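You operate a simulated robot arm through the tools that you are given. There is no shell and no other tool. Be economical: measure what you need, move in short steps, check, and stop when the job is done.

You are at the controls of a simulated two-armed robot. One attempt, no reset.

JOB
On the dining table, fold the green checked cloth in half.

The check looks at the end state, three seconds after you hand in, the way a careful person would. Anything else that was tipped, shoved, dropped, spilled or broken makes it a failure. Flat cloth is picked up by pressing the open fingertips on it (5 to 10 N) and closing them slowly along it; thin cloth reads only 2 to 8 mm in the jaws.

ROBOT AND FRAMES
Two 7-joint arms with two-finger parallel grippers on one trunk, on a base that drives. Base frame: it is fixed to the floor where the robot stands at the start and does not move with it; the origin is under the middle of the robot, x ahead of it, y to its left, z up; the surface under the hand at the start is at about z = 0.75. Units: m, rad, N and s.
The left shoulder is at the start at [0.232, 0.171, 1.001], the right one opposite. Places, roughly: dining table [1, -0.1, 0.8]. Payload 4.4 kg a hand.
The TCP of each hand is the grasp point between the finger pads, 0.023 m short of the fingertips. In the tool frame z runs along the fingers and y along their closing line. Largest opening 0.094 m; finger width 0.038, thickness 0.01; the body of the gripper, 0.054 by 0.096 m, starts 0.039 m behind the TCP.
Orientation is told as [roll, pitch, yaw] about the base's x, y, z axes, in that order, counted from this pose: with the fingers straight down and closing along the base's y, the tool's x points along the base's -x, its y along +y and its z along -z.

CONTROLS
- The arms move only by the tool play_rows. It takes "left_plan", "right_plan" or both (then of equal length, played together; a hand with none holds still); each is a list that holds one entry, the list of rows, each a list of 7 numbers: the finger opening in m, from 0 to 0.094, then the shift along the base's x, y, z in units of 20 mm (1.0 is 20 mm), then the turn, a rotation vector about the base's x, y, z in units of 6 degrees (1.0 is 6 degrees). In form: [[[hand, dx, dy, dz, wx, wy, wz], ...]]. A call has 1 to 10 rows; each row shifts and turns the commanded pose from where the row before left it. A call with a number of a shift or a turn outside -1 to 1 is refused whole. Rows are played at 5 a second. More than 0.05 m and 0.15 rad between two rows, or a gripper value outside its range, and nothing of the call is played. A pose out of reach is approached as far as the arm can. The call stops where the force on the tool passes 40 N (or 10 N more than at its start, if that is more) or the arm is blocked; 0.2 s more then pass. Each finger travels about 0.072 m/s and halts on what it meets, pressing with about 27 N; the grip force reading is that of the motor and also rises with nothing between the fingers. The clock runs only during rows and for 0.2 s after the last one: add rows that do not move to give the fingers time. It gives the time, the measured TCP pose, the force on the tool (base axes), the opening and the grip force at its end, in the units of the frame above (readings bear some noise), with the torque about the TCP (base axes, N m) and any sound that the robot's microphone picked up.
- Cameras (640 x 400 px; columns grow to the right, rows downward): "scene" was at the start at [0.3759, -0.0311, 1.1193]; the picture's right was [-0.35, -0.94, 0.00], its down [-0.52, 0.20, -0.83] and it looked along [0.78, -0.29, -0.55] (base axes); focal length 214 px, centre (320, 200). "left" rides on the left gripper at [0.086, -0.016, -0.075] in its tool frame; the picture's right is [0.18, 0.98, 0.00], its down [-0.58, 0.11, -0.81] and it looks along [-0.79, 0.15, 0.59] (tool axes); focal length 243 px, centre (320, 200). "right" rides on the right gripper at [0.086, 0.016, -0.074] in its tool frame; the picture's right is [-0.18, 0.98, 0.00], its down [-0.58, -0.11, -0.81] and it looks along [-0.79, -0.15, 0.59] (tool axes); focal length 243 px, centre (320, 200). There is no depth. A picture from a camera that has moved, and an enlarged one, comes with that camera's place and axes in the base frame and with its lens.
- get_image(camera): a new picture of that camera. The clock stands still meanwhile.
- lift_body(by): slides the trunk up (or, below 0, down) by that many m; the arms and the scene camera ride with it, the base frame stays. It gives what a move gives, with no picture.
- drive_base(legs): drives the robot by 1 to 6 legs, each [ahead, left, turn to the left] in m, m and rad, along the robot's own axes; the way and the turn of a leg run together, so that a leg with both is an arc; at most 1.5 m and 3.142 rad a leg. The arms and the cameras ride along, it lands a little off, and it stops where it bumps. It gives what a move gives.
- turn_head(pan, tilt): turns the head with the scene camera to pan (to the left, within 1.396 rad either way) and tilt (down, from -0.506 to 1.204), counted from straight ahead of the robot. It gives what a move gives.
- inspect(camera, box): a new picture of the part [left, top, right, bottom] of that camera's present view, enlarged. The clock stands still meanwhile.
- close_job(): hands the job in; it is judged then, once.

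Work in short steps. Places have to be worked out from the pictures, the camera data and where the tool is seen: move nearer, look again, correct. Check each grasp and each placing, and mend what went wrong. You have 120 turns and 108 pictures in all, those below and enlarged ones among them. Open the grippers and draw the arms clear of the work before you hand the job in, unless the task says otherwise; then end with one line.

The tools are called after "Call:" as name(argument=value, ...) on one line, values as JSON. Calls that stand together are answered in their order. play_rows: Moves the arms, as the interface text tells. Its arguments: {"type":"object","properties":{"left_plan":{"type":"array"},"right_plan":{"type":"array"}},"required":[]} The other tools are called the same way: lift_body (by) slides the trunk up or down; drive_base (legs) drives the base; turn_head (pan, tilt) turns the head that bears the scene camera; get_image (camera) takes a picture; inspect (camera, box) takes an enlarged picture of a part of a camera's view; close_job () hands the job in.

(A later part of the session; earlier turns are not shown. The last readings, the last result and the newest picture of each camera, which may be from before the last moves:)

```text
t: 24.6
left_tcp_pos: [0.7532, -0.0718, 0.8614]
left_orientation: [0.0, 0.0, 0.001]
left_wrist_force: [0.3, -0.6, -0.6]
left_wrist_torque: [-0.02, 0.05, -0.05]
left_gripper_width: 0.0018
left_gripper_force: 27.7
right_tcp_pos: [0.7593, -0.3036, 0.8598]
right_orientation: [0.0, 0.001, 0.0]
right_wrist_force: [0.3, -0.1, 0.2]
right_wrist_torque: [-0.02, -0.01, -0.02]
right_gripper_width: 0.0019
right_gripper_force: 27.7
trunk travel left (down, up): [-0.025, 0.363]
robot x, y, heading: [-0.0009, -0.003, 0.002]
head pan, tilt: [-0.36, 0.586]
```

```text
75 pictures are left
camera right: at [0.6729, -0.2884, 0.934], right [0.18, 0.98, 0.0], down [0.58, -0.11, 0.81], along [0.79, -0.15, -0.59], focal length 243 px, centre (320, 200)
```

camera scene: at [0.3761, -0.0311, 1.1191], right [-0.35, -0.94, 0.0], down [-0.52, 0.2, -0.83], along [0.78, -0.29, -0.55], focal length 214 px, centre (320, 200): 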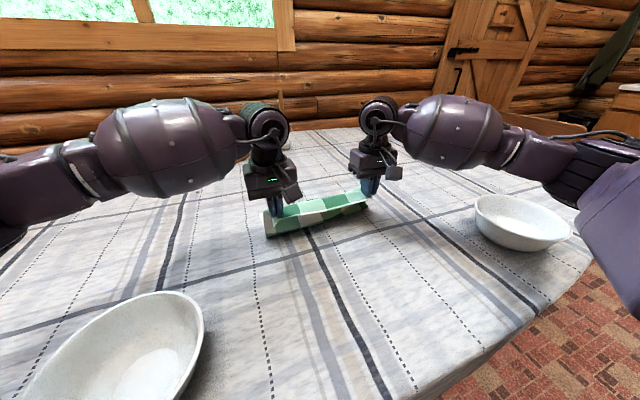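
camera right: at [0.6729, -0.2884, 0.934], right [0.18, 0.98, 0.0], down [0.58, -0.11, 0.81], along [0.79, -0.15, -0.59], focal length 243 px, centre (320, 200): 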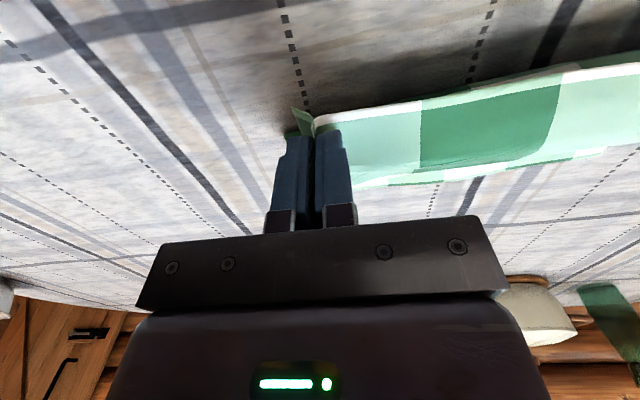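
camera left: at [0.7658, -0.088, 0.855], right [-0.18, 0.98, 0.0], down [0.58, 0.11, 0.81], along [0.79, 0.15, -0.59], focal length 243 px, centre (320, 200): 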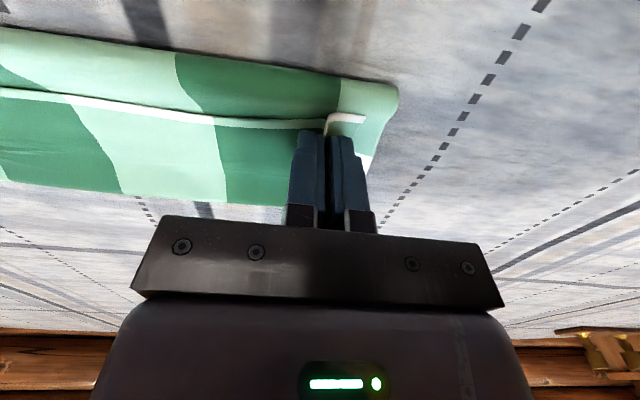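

It's unfolding well. I'll finish the way back and lower to just above the table.

Call:
play_rows(left_plan=[[[0, -1, 0, -0.3, 0, 0, 0], [0, -1, 0, -0.5, 0, 0, 0], [0, -1, 0, -0.7, 0, 0, 0], [0, -1, 0, -0.8, 0, 0, 0], [0, -0.8, 0, -0.8, 0, 0, 0], [0, -0.4, 0, -0.5, 0, 0, 0], [0, 0, 0, 0, 0, 0, 0]]], right_plan=[[[0, -1, 0, -0.3, 0, 0, 0], [0, -1, 0, -0.5, 0, 0, 0], [0, -1, 0, -0.7, 0, 0, 0], [0, -1, 0, -0.8, 0, 0, 0], [0, -0.8, 0, -0.8, 0, 0, 0], [0, -0.2, 0, -0.5, 0, 0, 0], [0, 0, 0, 0, 0, 0, 0]]])

Call:
inspect(camera="scene", box=[200, 140, 488, 320])

Call:
get_image(camera="right")

Call:
get_image(camera="left")

```text
t: 26.2
left_tcp_pos: [0.6484, -0.0702, 0.7878]
left_orientation: [0.001, 0.001, -0.001]
left_wrist_force: [1.0, 0.1, 0.0]
left_wrist_torque: [0.01, 0.02, 0.03]
left_gripper_width: 0.0018
left_gripper_force: 27.2
right_tcp_pos: [0.6572, -0.301, 0.7884]
right_orientation: [-0.001, 0.002, 0.0]
right_wrist_force: [0.8, 0.8, -0.3]
right_wrist_torque: [0.05, 0.0, 0.01]
right_gripper_width: 0.0017
right_gripper_force: 26.9
trunk travel left (down, up): [-0.025, 0.363]
robot x, y, heading: [0.0009, 0.0013, 0.005]
head pan, tilt: [-0.36, 0.586]
```

```text
2.22 times, centred on (344, 230) of scene
camera zoom: at [0.3758, -0.0311, 1.1194], right [-0.35, -0.94, 0.0], down [-0.52, 0.2, -0.83], along [0.78, -0.29, -0.55], focal length 477 px, centre (267, 133)
```

zoom: 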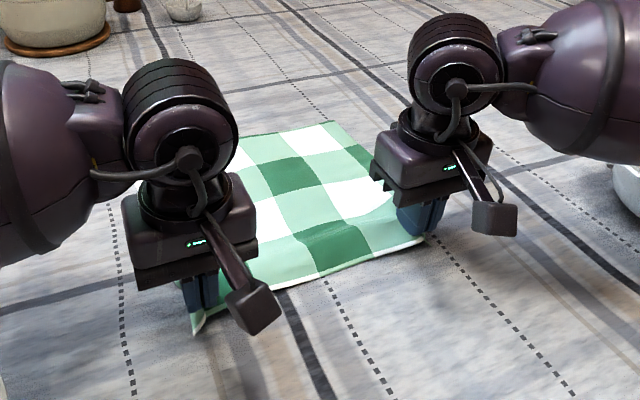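

```text
73 pictures are left
camera right: at [0.572, -0.287, 0.8619], right [0.18, 0.98, 0.0], down [0.58, -0.11, 0.81], along [0.79, -0.15, -0.59], focal length 243 px, centre (320, 200)
```

right: 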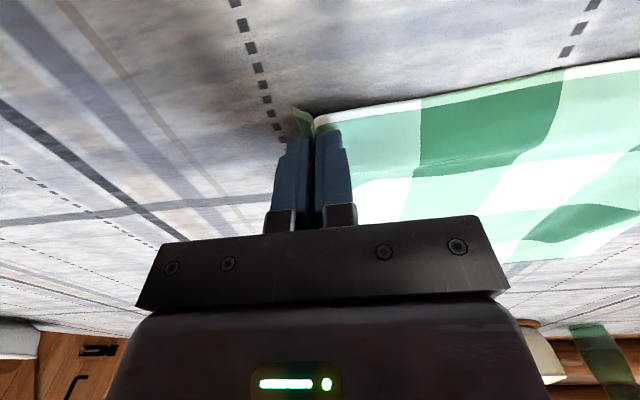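

```text
72 pictures are left
camera left: at [0.5627, -0.0868, 0.8637], right [-0.18, 0.98, 0.0], down [0.58, 0.11, 0.81], along [0.79, 0.15, -0.59], focal length 243 px, centre (320, 200)
```

left: 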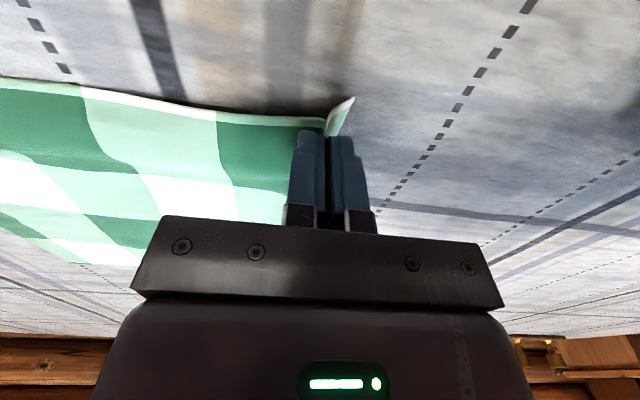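

The cloth is unfolded flat again and still held. I'll drag it about 6 cm towards me, so the far edge is within easier reach for tilted wrists, then lay it down.

Call:
play_rows(left_plan=[[[0, -0.5, 0, 0, 0, 0, 0], [0, -0.6, 0, 0, 0, 0, 0], [0, -0.6, 0, 0, 0, 0, 0], [0, -0.6, 0, 0, 0, 0, 0], [0, -0.6, 0, -0.2, 0, 0, 0], [0, -0.1, 0, -0.3, 0, 0, 0], [0, 0, 0, 0, 0, 0, 0], [0.02, 0, 0, 0, 0, 0, 0], [0.04, 0, 0, 0, 0, 0, 0], [0.04, 0, 0, 0.3, 0, 0, 0]]], right_plan=[[[0, -0.5, 0, 0, 0, 0, 0], [0, -0.6, 0, 0, 0, 0, 0], [0, -0.6, 0, 0, 0, 0, 0], [0, -0.6, 0, 0, 0, 0, 0], [0, -0.7, 0, -0.2, 0, 0, 0], [0, -0.3, 0, -0.3, 0, 0, 0], [0, 0, 0, 0, 0, 0, 0], [0.02, 0, 0, 0, 0, 0, 0], [0.04, 0, 0, 0, 0, 0, 0], [0.04, 0, 0, 0.3, 0, 0, 0]]])

Call:
get_image(camera="scene")

```text
t: 28.4
left_tcp_pos: [0.5885, -0.071, 0.786]
left_orientation: [0.0, 0.001, -0.001]
left_wrist_force: [-0.5, 0.0, -0.3]
left_wrist_torque: [0.02, 0.0, 0.02]
left_gripper_width: 0.0399
left_gripper_force: 0.0
right_tcp_pos: [0.5913, -0.3023, 0.7853]
right_orientation: [0.0, 0.0, 0.0]
right_wrist_force: [-0.1, -0.6, -0.1]
right_wrist_torque: [0.0, 0.01, 0.01]
right_gripper_width: 0.04
right_gripper_force: 0.0
trunk travel left (down, up): [-0.025, 0.363]
robot x, y, heading: [0.0029, -0.0049, 0.002]
head pan, tilt: [-0.36, 0.586]
```

```text
71 pictures are left
camera scene: at [0.3757, -0.0311, 1.1194], right [-0.35, -0.94, 0.0], down [-0.52, 0.2, -0.83], along [0.78, -0.29, -0.55], focal length 214 px, centre (320, 200)
```

scene: 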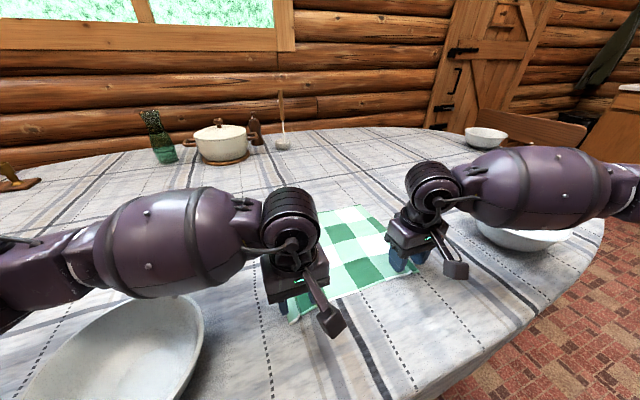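

The cloth is now about 6 cm nearer. I'll raise the hands and turn them 90° (cameras outward), so the fingers close across the near edge and pinch only the very edge.

Call:
play_rows(left_plan=[[[0.04, 0, 0, 0.8, 0, 0, 0], [0.04, 0, 0, 1, 0, 0, -1], [0.04, 0, 0, 1, 0, 0, -1], [0.04, 0, 0, 1, 0, 0, -1], [0.04, 0, 0, 0, 0, 0, -1], [0.04, 0, 0, 0, 0, 0, -1], [0.04, 0, 0, 0, 0, 0, -1], [0.04, 0, 0, 0, 0, 0, -1], [0.04, 0, 0, 0, 0, 0, -1], [0.04, 0, 0, 0, 0, 0, -1]]], right_plan=[[[0.04, 0, 0, 0.8, 0, 0, 0], [0.04, 0, 0, 1, 0, 0, 1], [0.04, 0, 0, 1, 0, 0, 1], [0.04, 0, 0, 1, 0, 0, 1], [0.04, 0, 0, 0, 0, 0, 1], [0.04, 0, 0, 0, 0, 0, 1], [0.04, 0, 0, 0, 0, 0, 1], [0.04, 0, 0, 0, 0, 0, 1], [0.04, 0, 0, 0, 0, 0, 1], [0.04, 0, 0, 0, 0, 0, 1]]])

Call:
play_rows(left_plan=[[[0.04, 0, 0, 0, 0, 0, -1], [0.04, 0, 0, 0, 0, 0, -1], [0.04, 0, 0, 0, 0, 0, -1], [0.04, 0, 0, 0, 0, 0, -1], [0.04, 0, 0, 0, 0, 0, -1], [0.04, 0, 0, 0, 0, 0, -1], [0.04, 0, 0, 0, 0, 0, 0]]], right_plan=[[[0.04, 0, 0, 0, 0, 0, 1], [0.04, 0, 0, 0, 0, 0, 1], [0.04, 0, 0, 0, 0, 0, 1], [0.04, 0, 0, 0, 0, 0, 1], [0.04, 0, 0, 0, 0, 0, 1], [0.04, 0, 0, 0, 0, 0, 1], [0.04, 0, 0, 0, 0, 0, 0]]])

Call:
get_image(camera="scene")

Call:
get_image(camera="left")

Call:
get_image(camera="right")

```text
t: 30.6
left_tcp_pos: [0.5907, -0.072, 0.8591]
left_orientation: [0.001, 0.004, -0.945]
left_wrist_force: [-0.2, -0.6, -0.5]
left_wrist_torque: [0.01, 0.04, 0.01]
left_gripper_width: 0.0397
left_gripper_force: 0.0
right_tcp_pos: [0.5927, -0.3037, 0.8622]
right_orientation: [0.0, 0.007, 0.926]
right_wrist_force: [0.2, -0.2, 0.1]
right_wrist_torque: [-0.01, 0.06, 0.01]
right_gripper_width: 0.04
right_gripper_force: 0.2
right hand out of reach, approached as far as the arm can: row 10
trunk travel left (down, up): [-0.025, 0.363]
robot x, y, heading: [-0.0001, -0.0016, -0.002]
head pan, tilt: [-0.36, 0.586]
```

```text
t: 32.2
left_tcp_pos: [0.5896, -0.071, 0.8621]
left_orientation: [0.0, 0.0, -1.574]
left_wrist_force: [0.4, 0.7, -0.5]
left_wrist_torque: [0.0, 0.03, -0.01]
left_gripper_width: 0.04
left_gripper_force: 0.1
right_tcp_pos: [0.5633, -0.2404, 0.9061]
right_orientation: [-0.002, 0.006, 1.187]
right_wrist_force: [0.8, -0.2, 0.2]
right_wrist_torque: [0.0, 0.03, 0.02]
right_gripper_width: 0.0401
right_gripper_force: 0.1
right hand out of reach, approached as far as the arm can: row 1, 2, 3, 4, 5, 6
trunk travel left (down, up): [-0.025, 0.363]
robot x, y, heading: [0.0027, -0.0023, 0.0]
head pan, tilt: [-0.36, 0.586]
```

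```text
70 pictures are left
camera scene: at [0.3758, -0.031, 1.1193], right [-0.35, -0.94, 0.0], down [-0.52, 0.2, -0.83], along [0.78, -0.29, -0.55], focal length 214 px, centre (320, 200)
```

scene: 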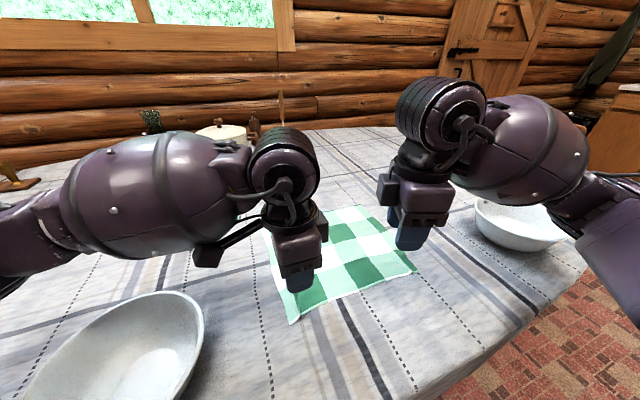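

```text
69 pictures are left
camera left: at [0.5727, 0.0153, 0.9366], right [0.98, 0.18, 0.0], down [0.11, -0.58, 0.81], along [0.15, -0.79, -0.59], focal length 243 px, centre (320, 200)
```

left: 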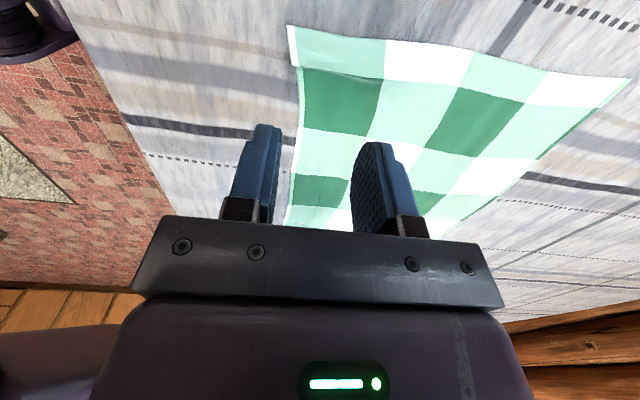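

```text
68 pictures are left
camera right: at [0.5176, -0.3156, 0.9816], right [-0.84, 0.54, 0.0], down [0.32, 0.5, 0.8], along [0.43, 0.68, -0.6], focal length 243 px, centre (320, 200)
```

right: 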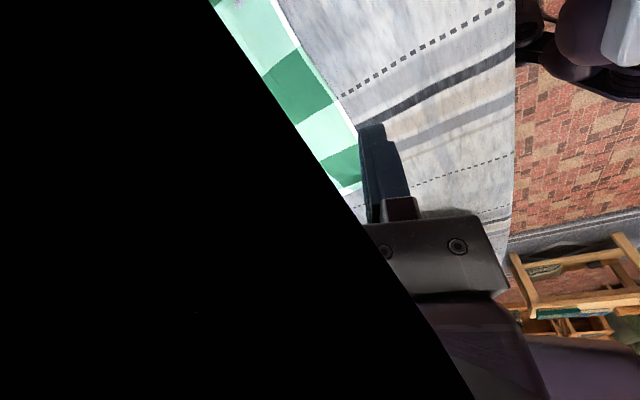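

The left hand reached 90°, but the right can't turn that way. I'll swing the right hand the other way to -90°, returning to near (0.60,-0.31).

Call:
play_rows(right_plan=[[[0.04, 0.2, -0.4, 0, 0, 0, -1], [0.04, 0.2, -0.4, 0, 0, 0, -1], [0.04, 0.2, -0.4, 0, 0, 0, -1], [0.04, 0.2, -0.4, 0, 0, 0, -1], [0.04, 0.2, -0.4, 0, 0, 0, -1], [0.04, 0.2, -0.4, 0, 0, 0, -1], [0.04, 0.2, -0.4, 0, 0, 0, -1], [0.04, 0.2, -0.4, 0, 0, 0, -1], [0.04, 0.2, -0.3, 0, 0, 0, -1], [0.04, 0, 0, 0, 0, 0, -1]]])

Call:
play_rows(right_plan=[[[0.04, 0, 0, 0, 0, 0, -1], [0.04, 0, 0, 0, 0, 0, -1], [0.04, 0, 0, 0, 0, 0, -1], [0.04, 0, 0, 0, 0, 0, -1], [0.04, 0, 0, 0, 0, 0, -1], [0.04, 0, 0, 0, 0, 0, -1], [0.04, 0, 0, 0, 0, 0, -1], [0.04, 0, 0, 0, 0, 0, -1], [0.04, 0, 0, 0, 0, 0, -1], [0.04, 0, 0, 0, 0, 0, -1]]])

Call:
play_rows(right_plan=[[[0.04, 0, 0, 0, 0, 0, -1], [0.04, 0, 0, 0, 0, 0, -1], [0.04, 0, 0, 0, 0, 0, -1], [0.04, 0, 0, 0, 0, 0, -1], [0.04, 0, 0, 0, 0, 0, -1], [0.04, 0, 0, 0, 0, 0, -1], [0.04, 0, 0, 0, 0, 0, -0.4], [0.04, 0, 0, 0, 0, 0, 0]]])

Call:
get_image(camera="scene")

Call:
get_image(camera="right")

```text
t: 34.4
left_tcp_pos: [0.5889, -0.0708, 0.8624]
left_orientation: [0.0, 0.0, -1.572]
left_wrist_force: [-0.1, 0.1, 0.5]
left_wrist_torque: [-0.01, 0.01, -0.03]
left_gripper_width: 0.0401
left_gripper_force: 0.2
right_tcp_pos: [0.6006, -0.3101, 0.9064]
right_orientation: [-0.002, 0.005, 0.136]
right_wrist_force: [-0.3, 0.5, 0.7]
right_wrist_torque: [0.01, -0.01, 0.03]
right_gripper_width: 0.04
right_gripper_force: 0.1
trunk travel left (down, up): [-0.025, 0.363]
robot x, y, heading: [0.001, 0.0012, -0.002]
head pan, tilt: [-0.36, 0.586]
```

```text
t: 36.6
left_tcp_pos: [0.5882, -0.0713, 0.862]
left_orientation: [-0.001, 0.001, -1.571]
left_wrist_force: [0.6, -0.6, -0.1]
left_wrist_torque: [-0.01, 0.02, -0.01]
left_gripper_width: 0.0401
left_gripper_force: 0.1
right_tcp_pos: [0.6007, -0.3101, 0.9078]
right_orientation: [-0.003, 0.006, -0.909]
right_wrist_force: [0.1, -0.4, -0.3]
right_wrist_torque: [0.0, 0.0, -0.03]
right_gripper_width: 0.0397
right_gripper_force: 0.0
trunk travel left (down, up): [-0.025, 0.363]
robot x, y, heading: [-0.0022, -0.0007, 0.002]
head pan, tilt: [-0.36, 0.586]
```

```text
t: 38.4
left_tcp_pos: [0.5892, -0.0714, 0.8604]
left_orientation: [-0.001, 0.001, -1.57]
left_wrist_force: [-0.5, -0.2, -0.8]
left_wrist_torque: [0.01, 0.01, -0.01]
left_gripper_width: 0.04
left_gripper_force: 0.0
right_tcp_pos: [0.6005, -0.3106, 0.9068]
right_orientation: [-0.003, 0.006, -1.577]
right_wrist_force: [0.1, 0.1, -0.5]
right_wrist_torque: [0.03, 0.02, -0.02]
right_gripper_width: 0.0399
right_gripper_force: 0.1
trunk travel left (down, up): [-0.025, 0.363]
robot x, y, heading: [0.0034, 0.0029, 0.001]
head pan, tilt: [-0.36, 0.586]
```

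```text
67 pictures are left
camera scene: at [0.3759, -0.0311, 1.1193], right [-0.35, -0.94, 0.0], down [-0.52, 0.2, -0.83], along [0.78, -0.29, -0.55], focal length 214 px, centre (320, 200)
```

scene: 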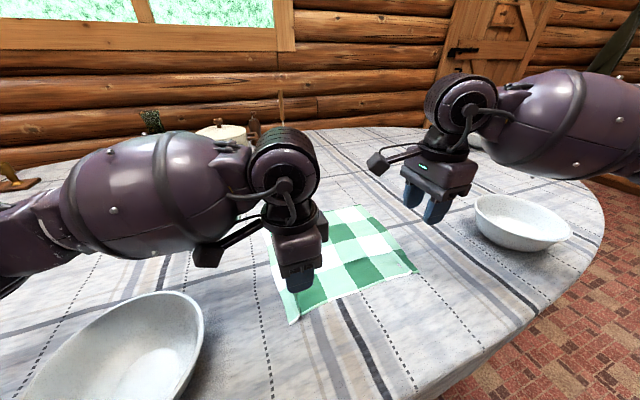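

```text
66 pictures are left
camera right: at [0.6181, -0.2263, 0.9814], right [0.98, -0.19, 0.0], down [-0.11, -0.59, 0.8], along [-0.16, -0.79, -0.6], focal length 243 px, centre (320, 200)
```

right: 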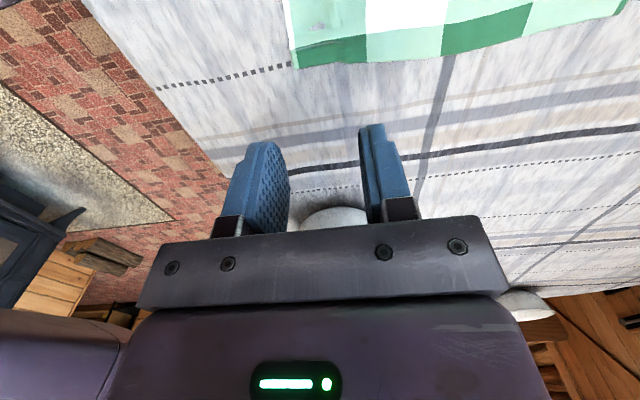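

Both hands now close along x. The cloth spans x≈0.57–0.826, with near corners at D (0.565,-0.048) and C (0.577,-0.325). I'll go to just above the near edge with a 2 cm opening and look.

Call:
play_rows(left_plan=[[[0.02, -0.2, 0, -0.5, 0, 0, 0], [0.02, -0.2, 0, -0.5, 0, 0, 0], [0.02, 0, 0, -0.5, 0, 0, 0], [0.02, 0, 0, -0.5, 0, 0, 0], [0.02, 0, 0, -0.5, 0, 0, 0], [0.02, 0, 0, -0.5, 0, 0, 0], [0.02, 0, 0, 0, 0, 0, 0]]], right_plan=[[[0.02, -0.2, 0.2, -0.9, 0, 0, 0], [0.02, -0.2, 0.2, -0.9, 0, 0, 0], [0.02, -0.2, 0, -0.9, 0, 0, 0], [0.02, 0, 0, -0.9, 0, 0, 0], [0.02, 0, 0, -0.9, 0, 0, 0], [0.02, 0, 0, -0.8, 0, 0, 0], [0.02, 0, 0, 0, 0, 0, 0]]])

Call:
get_image(camera="left")

Call:
get_image(camera="right")

Call:
inspect(camera="scene", box=[200, 180, 488, 360])

```text
t: 40.0
left_tcp_pos: [0.5803, -0.0709, 0.8008]
left_orientation: [0.0, 0.0, -1.57]
left_wrist_force: [0.4, -0.2, -0.1]
left_wrist_torque: [0.0, 0.01, 0.02]
left_gripper_width: 0.0201
left_gripper_force: 0.1
right_tcp_pos: [0.5899, -0.3026, 0.8028]
right_orientation: [-0.005, 0.006, -1.579]
right_wrist_force: [0.2, -0.4, -0.4]
right_wrist_torque: [-0.01, 0.02, 0.01]
right_gripper_width: 0.0201
right_gripper_force: 0.1
trunk travel left (down, up): [-0.025, 0.363]
robot x, y, heading: [0.002, -0.0019, -0.003]
head pan, tilt: [-0.36, 0.586]
```

```text
65 pictures are left
camera left: at [0.5649, 0.0149, 0.8763], right [0.98, 0.18, 0.0], down [0.11, -0.58, 0.81], along [0.15, -0.79, -0.59], focal length 243 px, centre (320, 200)
```

left: 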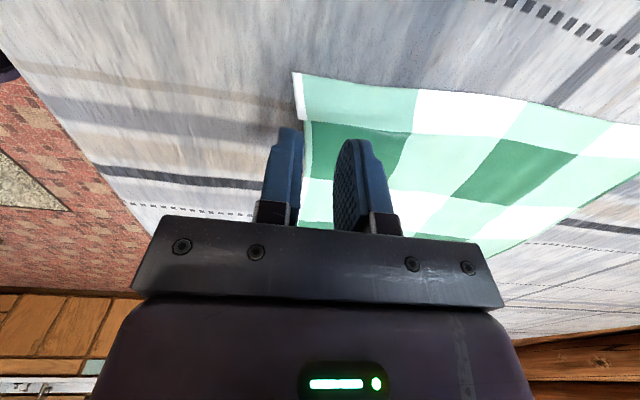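

```text
64 pictures are left
camera right: at [0.6072, -0.2194, 0.8764], right [0.98, -0.19, 0.0], down [-0.11, -0.59, 0.8], along [-0.16, -0.79, -0.6], focal length 243 px, centre (320, 200)
```

right: 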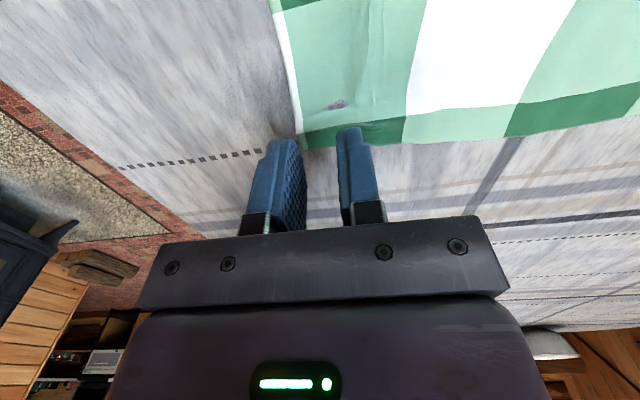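

```text
2.22 times, centred on (344, 270) of scene
camera zoom: at [0.3758, -0.0311, 1.1194], right [-0.35, -0.94, 0.0], down [-0.52, 0.2, -0.83], along [0.78, -0.29, -0.55], focal length 477 px, centre (267, 44)
```

zoom: 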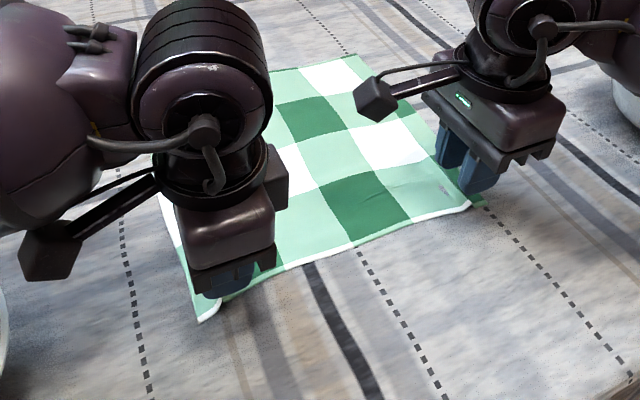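

The edge is at x≈0.571 on the left and x≈0.577 on the right. I'll centre the jaws about 6 mm inside it and descend.

Call:
play_rows(left_plan=[[[0.02, -0.15, 0, -0.5, 0, 0, 0], [0.02, 0, 0, -0.5, 0, 0, 0], [0.02, 0, 0, -0.2, 0, 0, 0], [0.02, 0, 0, -0.12, 0, 0, 0], [0.02, 0, 0, 0, 0, 0, 0]]], right_plan=[[[0.02, -0.35, 0, -0.5, 0, 0, 0], [0.02, 0, 0, -0.5, 0, 0, 0], [0.02, 0, 0, -0.2, 0, 0, 0], [0.02, 0, 0, -0.2, 0, 0, 0], [0.02, 0, 0, 0, 0, 0, 0]]])

```text
t: 41.2
left_tcp_pos: [0.5784, -0.0711, 0.7752]
left_orientation: [0.001, 0.0, -1.569]
left_wrist_force: [0.0, 0.0, -0.9]
left_wrist_torque: [-0.07, 0.02, -0.03]
left_gripper_width: 0.0201
left_gripper_force: 0.1
right_tcp_pos: [0.5815, -0.302, 0.774]
right_orientation: [-0.002, 0.006, -1.577]
right_wrist_force: [0.4, 0.9, 7.3]
right_wrist_torque: [-0.1, -0.15, -0.02]
right_gripper_width: 0.0202
right_gripper_force: 0.0
trunk travel left (down, up): [-0.025, 0.363]
robot x, y, heading: [0.0008, 0.0003, -0.001]
head pan, tilt: [-0.36, 0.586]
```

The right is in contact at 7 N. I'll take the left down about 2 mm and close both slowly.

Call:
play_rows(left_plan=[[[0.02, 0, 0, -0.1, 0, 0, 0], [0.018, 0, 0, 0, 0, 0, 0], [0.015, 0, 0, 0, 0, 0, 0], [0.012, 0, 0, 0, 0, 0, 0], [0.009, 0, 0, 0, 0, 0, 0], [0.006, 0, 0, 0, 0, 0, 0], [0.003, 0, 0, 0, 0, 0, 0], [0, 0, 0, 0, 0, 0, 0], [0, 0, 0, 0, 0, 0, 0]]], right_plan=[[[0.02, 0, 0, 0, 0, 0, 0], [0.018, 0, 0, 0, 0, 0, 0], [0.015, 0, 0, 0, 0, 0, 0], [0.012, 0, 0, 0, 0, 0, 0], [0.009, 0, 0, 0, 0, 0, 0], [0.006, 0, 0, 0, 0, 0, 0], [0.003, 0, 0, 0, 0, 0, 0], [0, 0, 0, 0, 0, 0, 0], [0, 0, 0, 0, 0, 0, 0]]])

Call:
get_image(camera="left")

Call:
get_image(camera="right")

```text
t: 43.2
left_tcp_pos: [0.5773, -0.0723, 0.7746]
left_orientation: [0.002, -0.001, -1.57]
left_wrist_force: [0.5, 0.0, 13.1]
left_wrist_torque: [-0.01, 0.0, 0.04]
left_gripper_width: 0.0002
left_gripper_force: 27.0
right_tcp_pos: [0.5814, -0.3029, 0.7743]
right_orientation: [-0.003, 0.005, -1.577]
right_wrist_force: [3.0, -0.4, 6.4]
right_wrist_torque: [-0.04, -0.09, 0.05]
right_gripper_width: 0.0018
right_gripper_force: 26.8
trunk travel left (down, up): [-0.025, 0.363]
robot x, y, heading: [0.0006, -0.0036, -0.001]
head pan, tilt: [-0.36, 0.586]
```

```text
62 pictures are left
camera left: at [0.5618, 0.0153, 0.8497], right [0.98, 0.18, 0.0], down [0.11, -0.58, 0.81], along [0.15, -0.79, -0.59], focal length 243 px, centre (320, 200)
```

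left: 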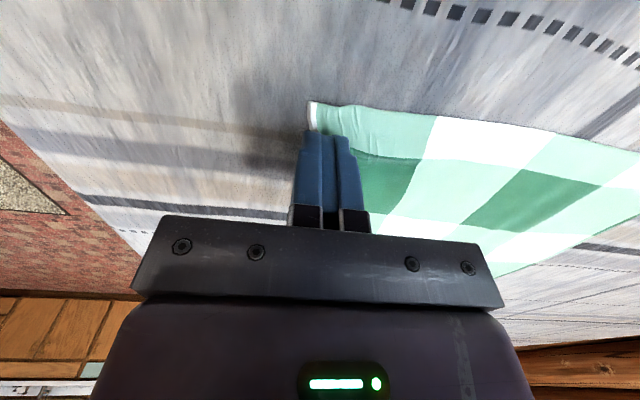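

```text
61 pictures are left
camera right: at [0.5995, -0.218, 0.8488], right [0.98, -0.19, 0.0], down [-0.11, -0.59, 0.8], along [-0.15, -0.79, -0.6], focal length 243 px, centre (320, 200)
```

right: 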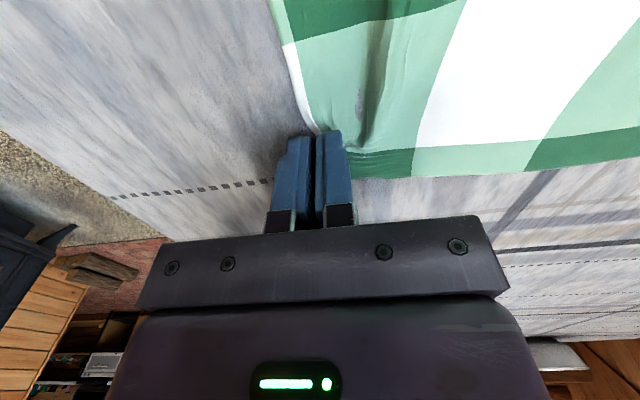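

The right reads 1.8 mm, which is a good grip. The left reads 0.2 mm, so it missed. I'll reopen the left, shift 7 mm further in, press and close again.

Call:
play_rows(left_plan=[[[0.0, 0, 0, 0.3, 0, 0, 0], [0.024, 0.35, 0, 0.1, 0, 0, 0], [0.024, 0, 0, 0, 0, 0, 0], [0.024, 0, 0, -0.3, 0, 0, 0], [0.024, 0, 0, -0.1, 0, 0, 0], [0.024, 0, 0, 0, 0, 0, 0]]])

Call:
get_image(camera="left")

```text
t: 44.6
left_tcp_pos: [0.5839, -0.0713, 0.773]
left_orientation: [0.002, -0.002, -1.57]
left_wrist_force: [-0.5, 0.8, 11.1]
left_wrist_torque: [0.12, 0.15, 0.01]
left_gripper_width: 0.0243
left_gripper_force: 0.0
right_tcp_pos: [0.5813, -0.3013, 0.7736]
right_orientation: [-0.002, 0.005, -1.578]
right_wrist_force: [2.7, -0.5, 8.3]
right_wrist_torque: [-0.1, -0.1, 0.03]
right_gripper_width: 0.0015
right_gripper_force: 26.9
trunk travel left (down, up): [-0.025, 0.363]
robot x, y, heading: [-0.0022, -0.0002, -0.001]
head pan, tilt: [-0.36, 0.586]
```

```text
60 pictures are left
camera left: at [0.5678, 0.0155, 0.8497], right [0.98, 0.18, 0.0], down [0.11, -0.58, 0.81], along [0.15, -0.79, -0.59], focal length 243 px, centre (320, 200)
```

left: 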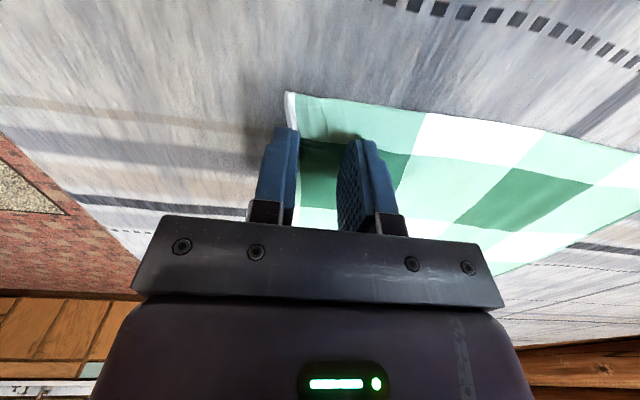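

The left is at 11 N with the outer finger right at the edge. I'll close it slowly.

Call:
play_rows(left_plan=[[[0.021, 0, 0, 0, 0, 0, 0], [0.018, 0, 0, 0, 0, 0, 0], [0.015, 0, 0, 0, 0, 0, 0], [0.012, 0, 0, 0, 0, 0, 0], [0.009, 0, 0, 0, 0, 0, 0], [0.006, 0, 0, 0, 0, 0, 0], [0.003, 0, 0, 0, 0, 0, 0], [0, 0, 0, 0, 0, 0, 0], [0, 0, 0, 0, 0, 0, 0]]])

Call:
get_image(camera="left")

```text
t: 46.6
left_tcp_pos: [0.5837, -0.0712, 0.7745]
left_orientation: [0.003, 0.0, -1.571]
left_wrist_force: [-1.7, -0.9, 22.1]
left_wrist_torque: [0.1, 0.07, 0.12]
left_gripper_width: 0.002
left_gripper_force: 26.9
right_tcp_pos: [0.5814, -0.3031, 0.7746]
right_orientation: [-0.001, 0.006, -1.578]
right_wrist_force: [0.0, -0.2, 2.4]
right_wrist_torque: [0.01, -0.01, -0.04]
right_gripper_width: 0.0018
right_gripper_force: 27.0
trunk travel left (down, up): [-0.025, 0.363]
robot x, y, heading: [-0.0024, -0.0001, -0.002]
head pan, tilt: [-0.36, 0.586]
```

```text
59 pictures are left
camera left: at [0.5674, 0.0153, 0.8497], right [0.98, 0.18, 0.0], down [0.11, -0.58, 0.81], along [0.15, -0.79, -0.59], focal length 243 px, centre (320, 200)
```

left: 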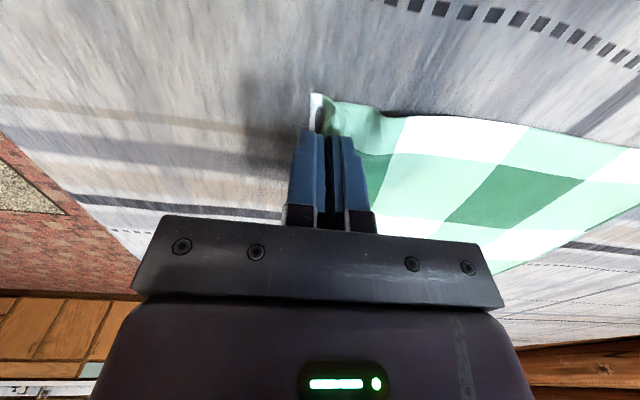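

Both are gripped at about 2 mm. I'll lift about 4 cm and check.

Call:
play_rows(left_plan=[[[0, 0, 0, 0.3, 0, 0, 0], [0, 0.1, 0, 0.5, 0, 0, 0], [0, 0.2, 0, 0.6, 0, 0, 0], [0, 0.3, 0, 0.6, 0, 0, 0], [0, 0, 0, 0, 0, 0, 0]]], right_plan=[[[0, 0, 0, 0.3, 0, 0, 0], [0, 0.1, 0, 0.5, 0, 0, 0], [0, 0.2, 0, 0.6, 0, 0, 0], [0, 0.3, 0, 0.6, 0, 0, 0], [0, 0, 0, 0, 0, 0, 0]]])

Call:
get_image(camera="left")

Call:
get_image(camera="right")

Call:
inspect(camera="scene", box=[200, 180, 488, 360])

```text
t: 47.8
left_tcp_pos: [0.5971, -0.0724, 0.8121]
left_orientation: [-0.001, 0.001, -1.571]
left_wrist_force: [0.3, 0.1, 0.3]
left_wrist_torque: [-0.02, -0.02, 0.0]
left_gripper_width: 0.002
left_gripper_force: 26.5
right_tcp_pos: [0.5939, -0.3023, 0.8134]
right_orientation: [-0.004, 0.006, -1.577]
right_wrist_force: [-0.5, -0.7, 0.4]
right_wrist_torque: [0.01, 0.03, 0.02]
right_gripper_width: 0.0019
right_gripper_force: 27.2
trunk travel left (down, up): [-0.025, 0.363]
robot x, y, heading: [-0.0023, 0.0036, -0.002]
head pan, tilt: [-0.36, 0.586]
```

```text
58 pictures are left
camera left: at [0.5803, 0.0148, 0.8884], right [0.98, 0.18, 0.0], down [0.11, -0.58, 0.81], along [0.15, -0.79, -0.59], focal length 243 px, centre (320, 200)
```

left: 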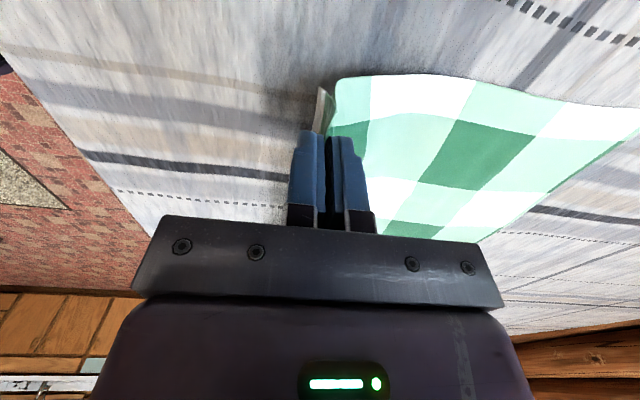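

```text
57 pictures are left
camera right: at [0.6113, -0.2182, 0.887], right [0.98, -0.19, -0.01], down [-0.11, -0.59, 0.8], along [-0.16, -0.79, -0.6], focal length 243 px, centre (320, 200)
```

right: 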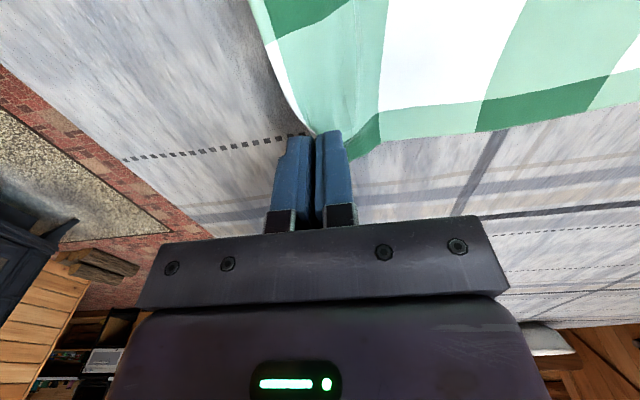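

```text
2.22 times, centred on (344, 270) of scene
camera zoom: at [0.376, -0.0311, 1.1192], right [-0.35, -0.94, 0.0], down [-0.52, 0.2, -0.83], along [0.78, -0.29, -0.55], focal length 477 px, centre (267, 44)
```

zoom: 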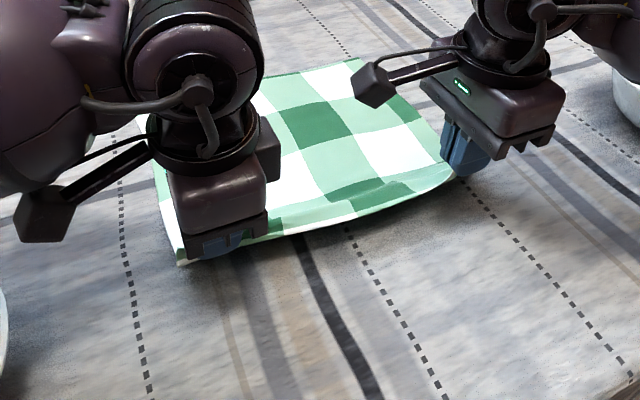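

Both sides are lifted with only a minimal lip. I'll carry the edge to above the middle, starting to tilt the wrists with the fold.

Call:
play_rows(left_plan=[[[0, 0.9, 0, 0.9, 0, 0.5, 0], [0, 1, 0, 0.8, 0, 0.5, 0], [0, 1, 0, 0.6, 0, 0.5, 0], [0, 1, 0, 0.4, 0, 0.5, 0], [0, 1, 0, 0.2, 0, 0.5, 0], [0, 1, 0, 0, 0, 0.5, 0], [0, 0, 0, 0, 0, 0, 0]]], right_plan=[[[0, 1, 0, 0.9, 0, 0.5, 0], [0, 1, 0, 0.8, 0, 0.5, 0], [0, 1, 0, 0.6, 0, 0.5, 0], [0, 1, 0, 0.4, 0, 0.5, 0], [0, 1, 0, 0.2, 0, 0.5, 0], [0, 1, 0, 0, 0, 0.5, 0], [0, 0, 0, 0, 0, 0, 0]]])

Call:
get_image(camera="left")

Call:
get_image(camera="scene")

```text
t: 49.4
left_tcp_pos: [0.6159, -0.0718, 0.8312]
left_orientation: [-0.052, -0.001, -1.571]
left_wrist_force: [5.9, -14.0, 2.6]
left_wrist_torque: [-0.38, -0.15, 0.13]
left_gripper_width: 0.0021
left_gripper_force: 27.5
left hand out of reach, approached as far as the arm can: row 2, 3, 4, 5, 6
right_tcp_pos: [0.712, -0.3008, 0.8708]
right_orientation: [-0.32, 0.006, -1.577]
right_wrist_force: [-5.7, 13.3, -2.6]
right_wrist_torque: [0.36, 0.1, -0.11]
right_gripper_width: 0.0018
right_gripper_force: 27.0
trunk travel left (down, up): [-0.025, 0.363]
robot x, y, heading: [-0.0023, 0.0031, -0.002]
head pan, tilt: [-0.36, 0.586]
```

```text
55 pictures are left
camera left: at [0.6025, 0.0135, 0.9079], right [0.98, 0.18, -0.05], down [0.15, -0.58, 0.8], along [0.12, -0.79, -0.6], focal length 243 px, centre (320, 200)
```

left: 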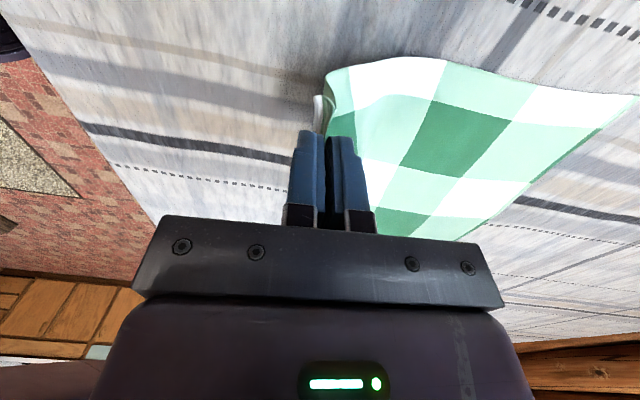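

```text
54 pictures are left
camera scene: at [0.3758, -0.0311, 1.1193], right [-0.35, -0.94, 0.0], down [-0.52, 0.2, -0.83], along [0.78, -0.29, -0.55], focal length 214 px, centre (320, 200)
```

scene: 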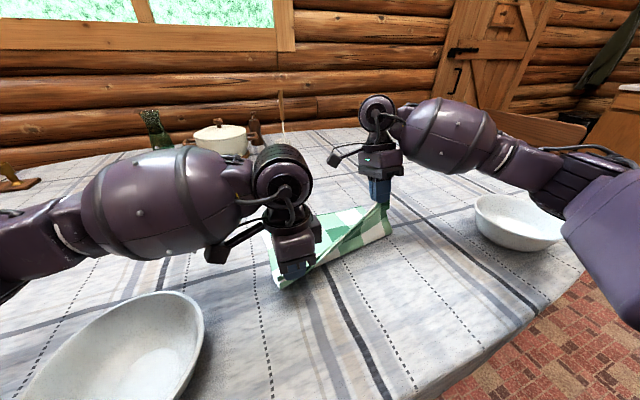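

The left wrist is at a joint limit in this turn direction. I'll bring the right back, lay the edge down, keep the right holding, and re-grip the left with the opposite turn.

Call:
play_rows(left_plan=[[[0, 0, 0, 0, 0, 0, 0], [0, 0, 0, 0, 0, 0, 0], [0, 0, 0, 0, 0, 0, 0], [0, 0, 0, 0, 0, 0, 0], [0, -0.3, 0, -0.3, 0, -0.25, 0], [0, -0.6, 0, -0.6, 0, -0.25, 0], [0, -0.3, 0, -0.6, 0, 0, 0], [0, -0.3, 0, -0.6, 0, 0, 0], [0, 0, 0, -0.3, 0, 0, 0], [0, 0, 0, 0, 0, 0, 0]]], right_plan=[[[0, -1, 0, 0, 0, -0.5, 0], [0, -1, 0, -0.2, 0, -0.5, 0], [0, -1, 0, -0.4, 0, -0.5, 0], [0, -1, 0, -0.6, 0, -0.5, 0], [0, -1, 0, -0.8, 0, -0.5, 0], [0, -0.9, 0, -0.9, 0, -0.5, 0], [0, -0.3, 0, -0.6, 0, 0, 0], [0, -0.2, 0, -0.6, 0, 0, 0], [0, 0, 0, -0.3, 0, 0, 0], [0, 0, 0, 0, 0, 0, 0]]])

Call:
get_image(camera="left")

```text
t: 51.6
left_tcp_pos: [0.5837, -0.0711, 0.7822]
left_orientation: [0.0, -0.001, -1.571]
left_wrist_force: [-0.5, 1.0, -1.0]
left_wrist_torque: [-0.01, 0.02, 0.0]
left_gripper_width: 0.002
left_gripper_force: 26.9
right_tcp_pos: [0.5842, -0.3037, 0.7824]
right_orientation: [-0.003, 0.003, -1.576]
right_wrist_force: [0.1, 0.3, 0.3]
right_wrist_torque: [0.0, -0.01, 0.02]
right_gripper_width: 0.0019
right_gripper_force: 26.7
trunk travel left (down, up): [-0.025, 0.363]
robot x, y, heading: [-0.0006, -0.0002, 0.0]
head pan, tilt: [-0.36, 0.586]
```

```text
53 pictures are left
camera left: at [0.5686, 0.0146, 0.8582], right [0.98, 0.18, 0.0], down [0.11, -0.58, 0.81], along [0.15, -0.79, -0.59], focal length 243 px, centre (320, 200)
```

left: 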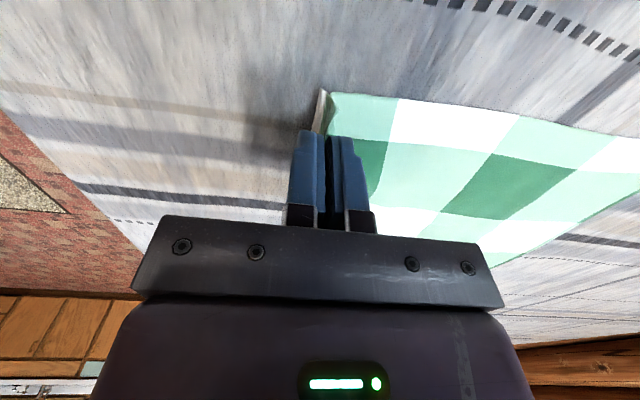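

I'll release the left while the right keeps holding, lift it clear, and rotate it to about +69°, which keeps the two wrist cameras apart.

Call:
play_rows(left_plan=[[[0, 0, 0, -0.25, 0, 0, 0], [0.02, 0, 0, 0, 0, 0, 0], [0.03, 0, 0, 0, 0, 0, 0], [0.03, 0, 0, 1, 0, 0, 0], [0.03, 0, 0, 1, 0, 0, 1], [0.03, 0, 0, 1, 0, 0, 1], [0.03, 0, 0, 1, 0, 0, 1], [0.03, 0, 0, 0, 0, 0, 1], [0.03, 0, 0, 0, 0, 0, 1], [0.03, 0, 0, 0, 0, 0, 1]]])

Call:
play_rows(left_plan=[[[0.03, 0, 0, 0, 0, 0, 1], [0.03, 0, 0, 0, 0, 0, 1], [0.03, 0, 0, 0, 0, 0, 1], [0.03, 0, 0, 0, 0, 0, 1], [0.03, 0, 0, 0, 0, 0, 1], [0.03, 0, 0, 0, 0, 0, 1], [0.03, 0, 0, 0, 0, 0, 1], [0.03, 0, 0, 0, 0, 0, 1], [0.03, 0, 0, 0, 0, 0, 1], [0.03, 0, 0, 0, 0, 0, 1]]])

Call:
play_rows(left_plan=[[[0.03, 0, 0, 0, 0, 0, 1], [0.03, 0, 0, 0, 0, 0, 1], [0.03, 0, 0, 0, 0, 0, 1], [0.03, 0, 0, 0, 0, 0, 1], [0.03, 0, 0, 0, 0, 0, 1], [0.03, 0, 0, 0, 0, 0, 1], [0.03, 0, 0, 0, 0, 0, 1], [0.03, 0, 0, 0, 0, 0, 1], [0.03, 0, 0, 0, 0, 0, 1], [0.03, 0, 0, 0, 0, 0, 0.5]]])

Call:
get_image(camera="scene")

Call:
get_image(camera="left")

```text
t: 53.8
left_tcp_pos: [0.585, -0.0717, 0.858]
left_orientation: [0.0, 0.0, -0.941]
left_wrist_force: [0.0, -1.2, 0.1]
left_wrist_torque: [0.01, 0.0, -0.02]
left_gripper_width: 0.03
left_gripper_force: 0.0
right_tcp_pos: [0.5849, -0.3023, 0.7829]
right_orientation: [-0.003, 0.004, -1.579]
right_wrist_force: [-0.8, -0.4, 1.4]
right_wrist_torque: [-0.01, 0.05, 0.0]
right_gripper_width: 0.002
right_gripper_force: 27.3
trunk travel left (down, up): [-0.025, 0.363]
robot x, y, heading: [0.0003, 0.0018, -0.0]
head pan, tilt: [-0.36, 0.586]
```

```text
t: 56.0
left_tcp_pos: [0.5851, -0.0714, 0.8599]
left_orientation: [0.001, -0.001, 0.107]
left_wrist_force: [-0.2, -0.1, -0.1]
left_wrist_torque: [0.0, 0.01, -0.02]
left_gripper_width: 0.0298
left_gripper_force: 0.0
right_tcp_pos: [0.5837, -0.3021, 0.7824]
right_orientation: [-0.005, 0.004, -1.578]
right_wrist_force: [0.6, 0.4, 0.4]
right_wrist_torque: [0.01, 0.04, 0.01]
right_gripper_width: 0.0016
right_gripper_force: 26.9
trunk travel left (down, up): [-0.025, 0.363]
robot x, y, heading: [-0.0008, 0.0005, -0.0]
head pan, tilt: [-0.36, 0.586]
```

```text
t: 58.2
left_tcp_pos: [0.5836, -0.0709, 0.8588]
left_orientation: [0.001, 0.0, 1.101]
left_wrist_force: [-0.4, 0.3, -0.1]
left_wrist_torque: [0.02, 0.01, -0.04]
left_gripper_width: 0.0298
left_gripper_force: 0.2
right_tcp_pos: [0.585, -0.3019, 0.7814]
right_orientation: [-0.003, 0.006, -1.579]
right_wrist_force: [-0.1, -0.5, -0.1]
right_wrist_torque: [-0.01, -0.01, -0.01]
right_gripper_width: 0.0017
right_gripper_force: 26.7
trunk travel left (down, up): [-0.025, 0.363]
robot x, y, heading: [0.0008, 0.0004, 0.0]
head pan, tilt: [-0.36, 0.586]
```

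```text
52 pictures are left
camera scene: at [0.3759, -0.0311, 1.1193], right [-0.35, -0.94, 0.0], down [-0.52, 0.2, -0.83], along [0.78, -0.29, -0.55], focal length 214 px, centre (320, 200)
```

scene: 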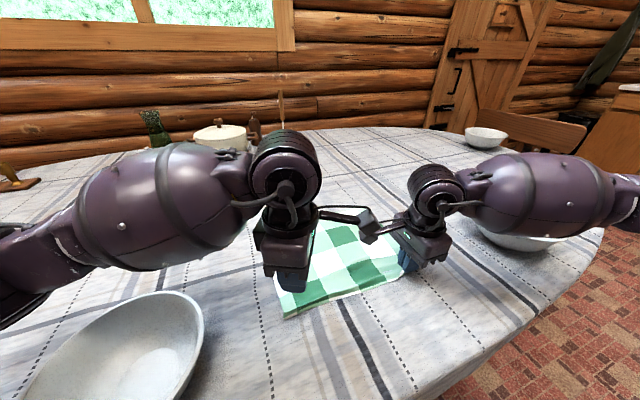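

```text
51 pictures are left
camera left: at [0.56, -0.156, 0.9347], right [-0.96, 0.28, 0.0], down [0.17, 0.57, 0.81], along [0.23, 0.77, -0.59], focal length 243 px, centre (320, 200)
```

left: 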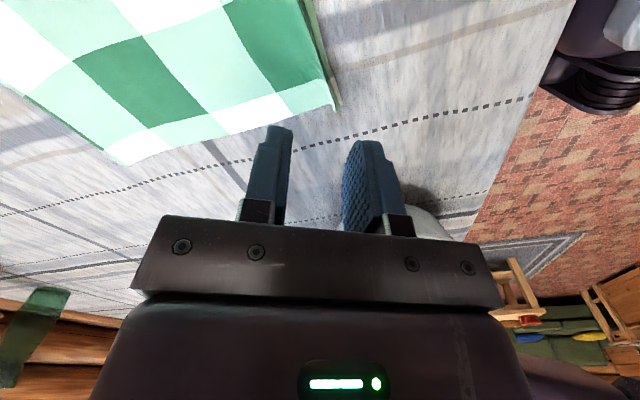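

The left is at 63°, and the corner now shows at about (0.583,-0.040) with a small raised pucker along the edge. I'll rotate another 18° so the fingers lie along the edge, and descend near it.

Call:
play_rows(left_plan=[[[0.026, 0.3, 0, -0.5, 0, 0, 1], [0.026, 0, 0.1, -0.5, 0, 0, 1], [0.026, 0, 0, -0.5, 0, 0, 1], [0.026, 0, 0, -0.5, 0, 0, 0], [0.026, 0, 0, -0.5, 0, 0, 0], [0.026, 0, 0, -0.4, 0, 0, 0], [0.026, 0, 0, 0, 0, 0, 0]]])

Call:
get_image(camera="left")

Call:
inspect(camera="scene", box=[200, 180, 488, 360])

```text
t: 59.8
left_tcp_pos: [0.5908, -0.0699, 0.8012]
left_orientation: [0.0, 0.001, 1.415]
left_wrist_force: [0.4, -0.6, -0.2]
left_wrist_torque: [-0.01, 0.04, 0.01]
left_gripper_width: 0.026
left_gripper_force: 0.0
right_tcp_pos: [0.5841, -0.3019, 0.7829]
right_orientation: [-0.002, 0.006, -1.578]
right_wrist_force: [0.3, 0.0, 0.5]
right_wrist_torque: [-0.02, 0.0, -0.02]
right_gripper_width: 0.0019
right_gripper_force: 27.1
trunk travel left (down, up): [-0.025, 0.363]
robot x, y, heading: [0.0018, 0.0022, -0.004]
head pan, tilt: [-0.36, 0.586]
```

```text
50 pictures are left
camera left: at [0.5931, -0.1579, 0.8758], right [-1.0, -0.03, 0.0], down [-0.02, 0.59, 0.81], along [-0.02, 0.81, -0.59], focal length 243 px, centre (320, 200)
```

left: 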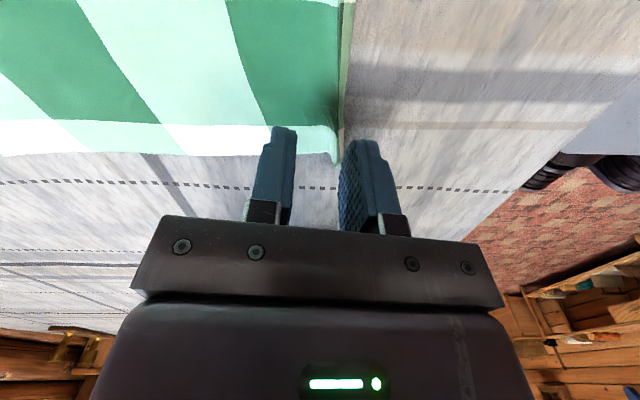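

```text
2.22 times, centred on (344, 270) of scene
camera zoom: at [0.3758, -0.0311, 1.1193], right [-0.35, -0.94, 0.0], down [-0.52, 0.2, -0.83], along [0.78, -0.29, -0.55], focal length 477 px, centre (267, 44)
```

zoom: 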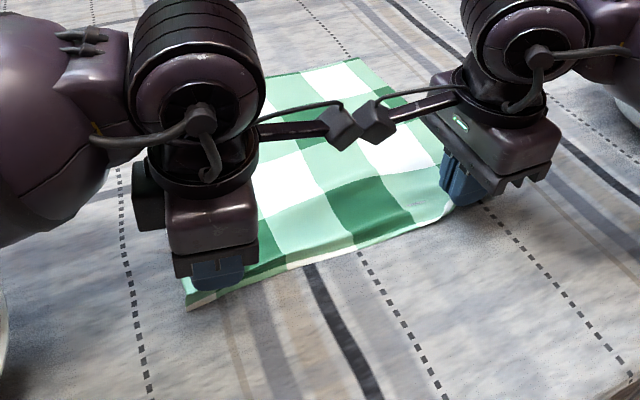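

The edge is at x≈0.579 and the corner at y≈-0.037. I'll nudge the jaws 3 mm outward and 8 mm towards the corner, then descend to contact.

Call:
play_rows(left_plan=[[[0.026, -0.15, 0.4, -0.5, 0, 0, 0], [0.026, 0, 0, -0.5, 0, 0, 0], [0.026, 0, 0, -0.2, 0, 0, 0], [0.026, 0, 0, -0.15, 0, 0, 0], [0.026, 0, 0, 0, 0, 0, 0]]])

```text
t: 61.0
left_tcp_pos: [0.5883, -0.0611, 0.7747]
left_orientation: [0.0, 0.0, 1.413]
left_wrist_force: [1.3, -0.6, 9.4]
left_wrist_torque: [0.09, -0.04, 0.01]
left_gripper_width: 0.0259
left_gripper_force: 0.0
right_tcp_pos: [0.5833, -0.3024, 0.7823]
right_orientation: [-0.001, 0.005, -1.579]
right_wrist_force: [0.0, 0.1, 0.2]
right_wrist_torque: [0.01, 0.0, 0.03]
right_gripper_width: 0.002
right_gripper_force: 27.0
trunk travel left (down, up): [-0.025, 0.363]
robot x, y, heading: [0.0009, -0.001, -0.003]
head pan, tilt: [-0.36, 0.586]
```

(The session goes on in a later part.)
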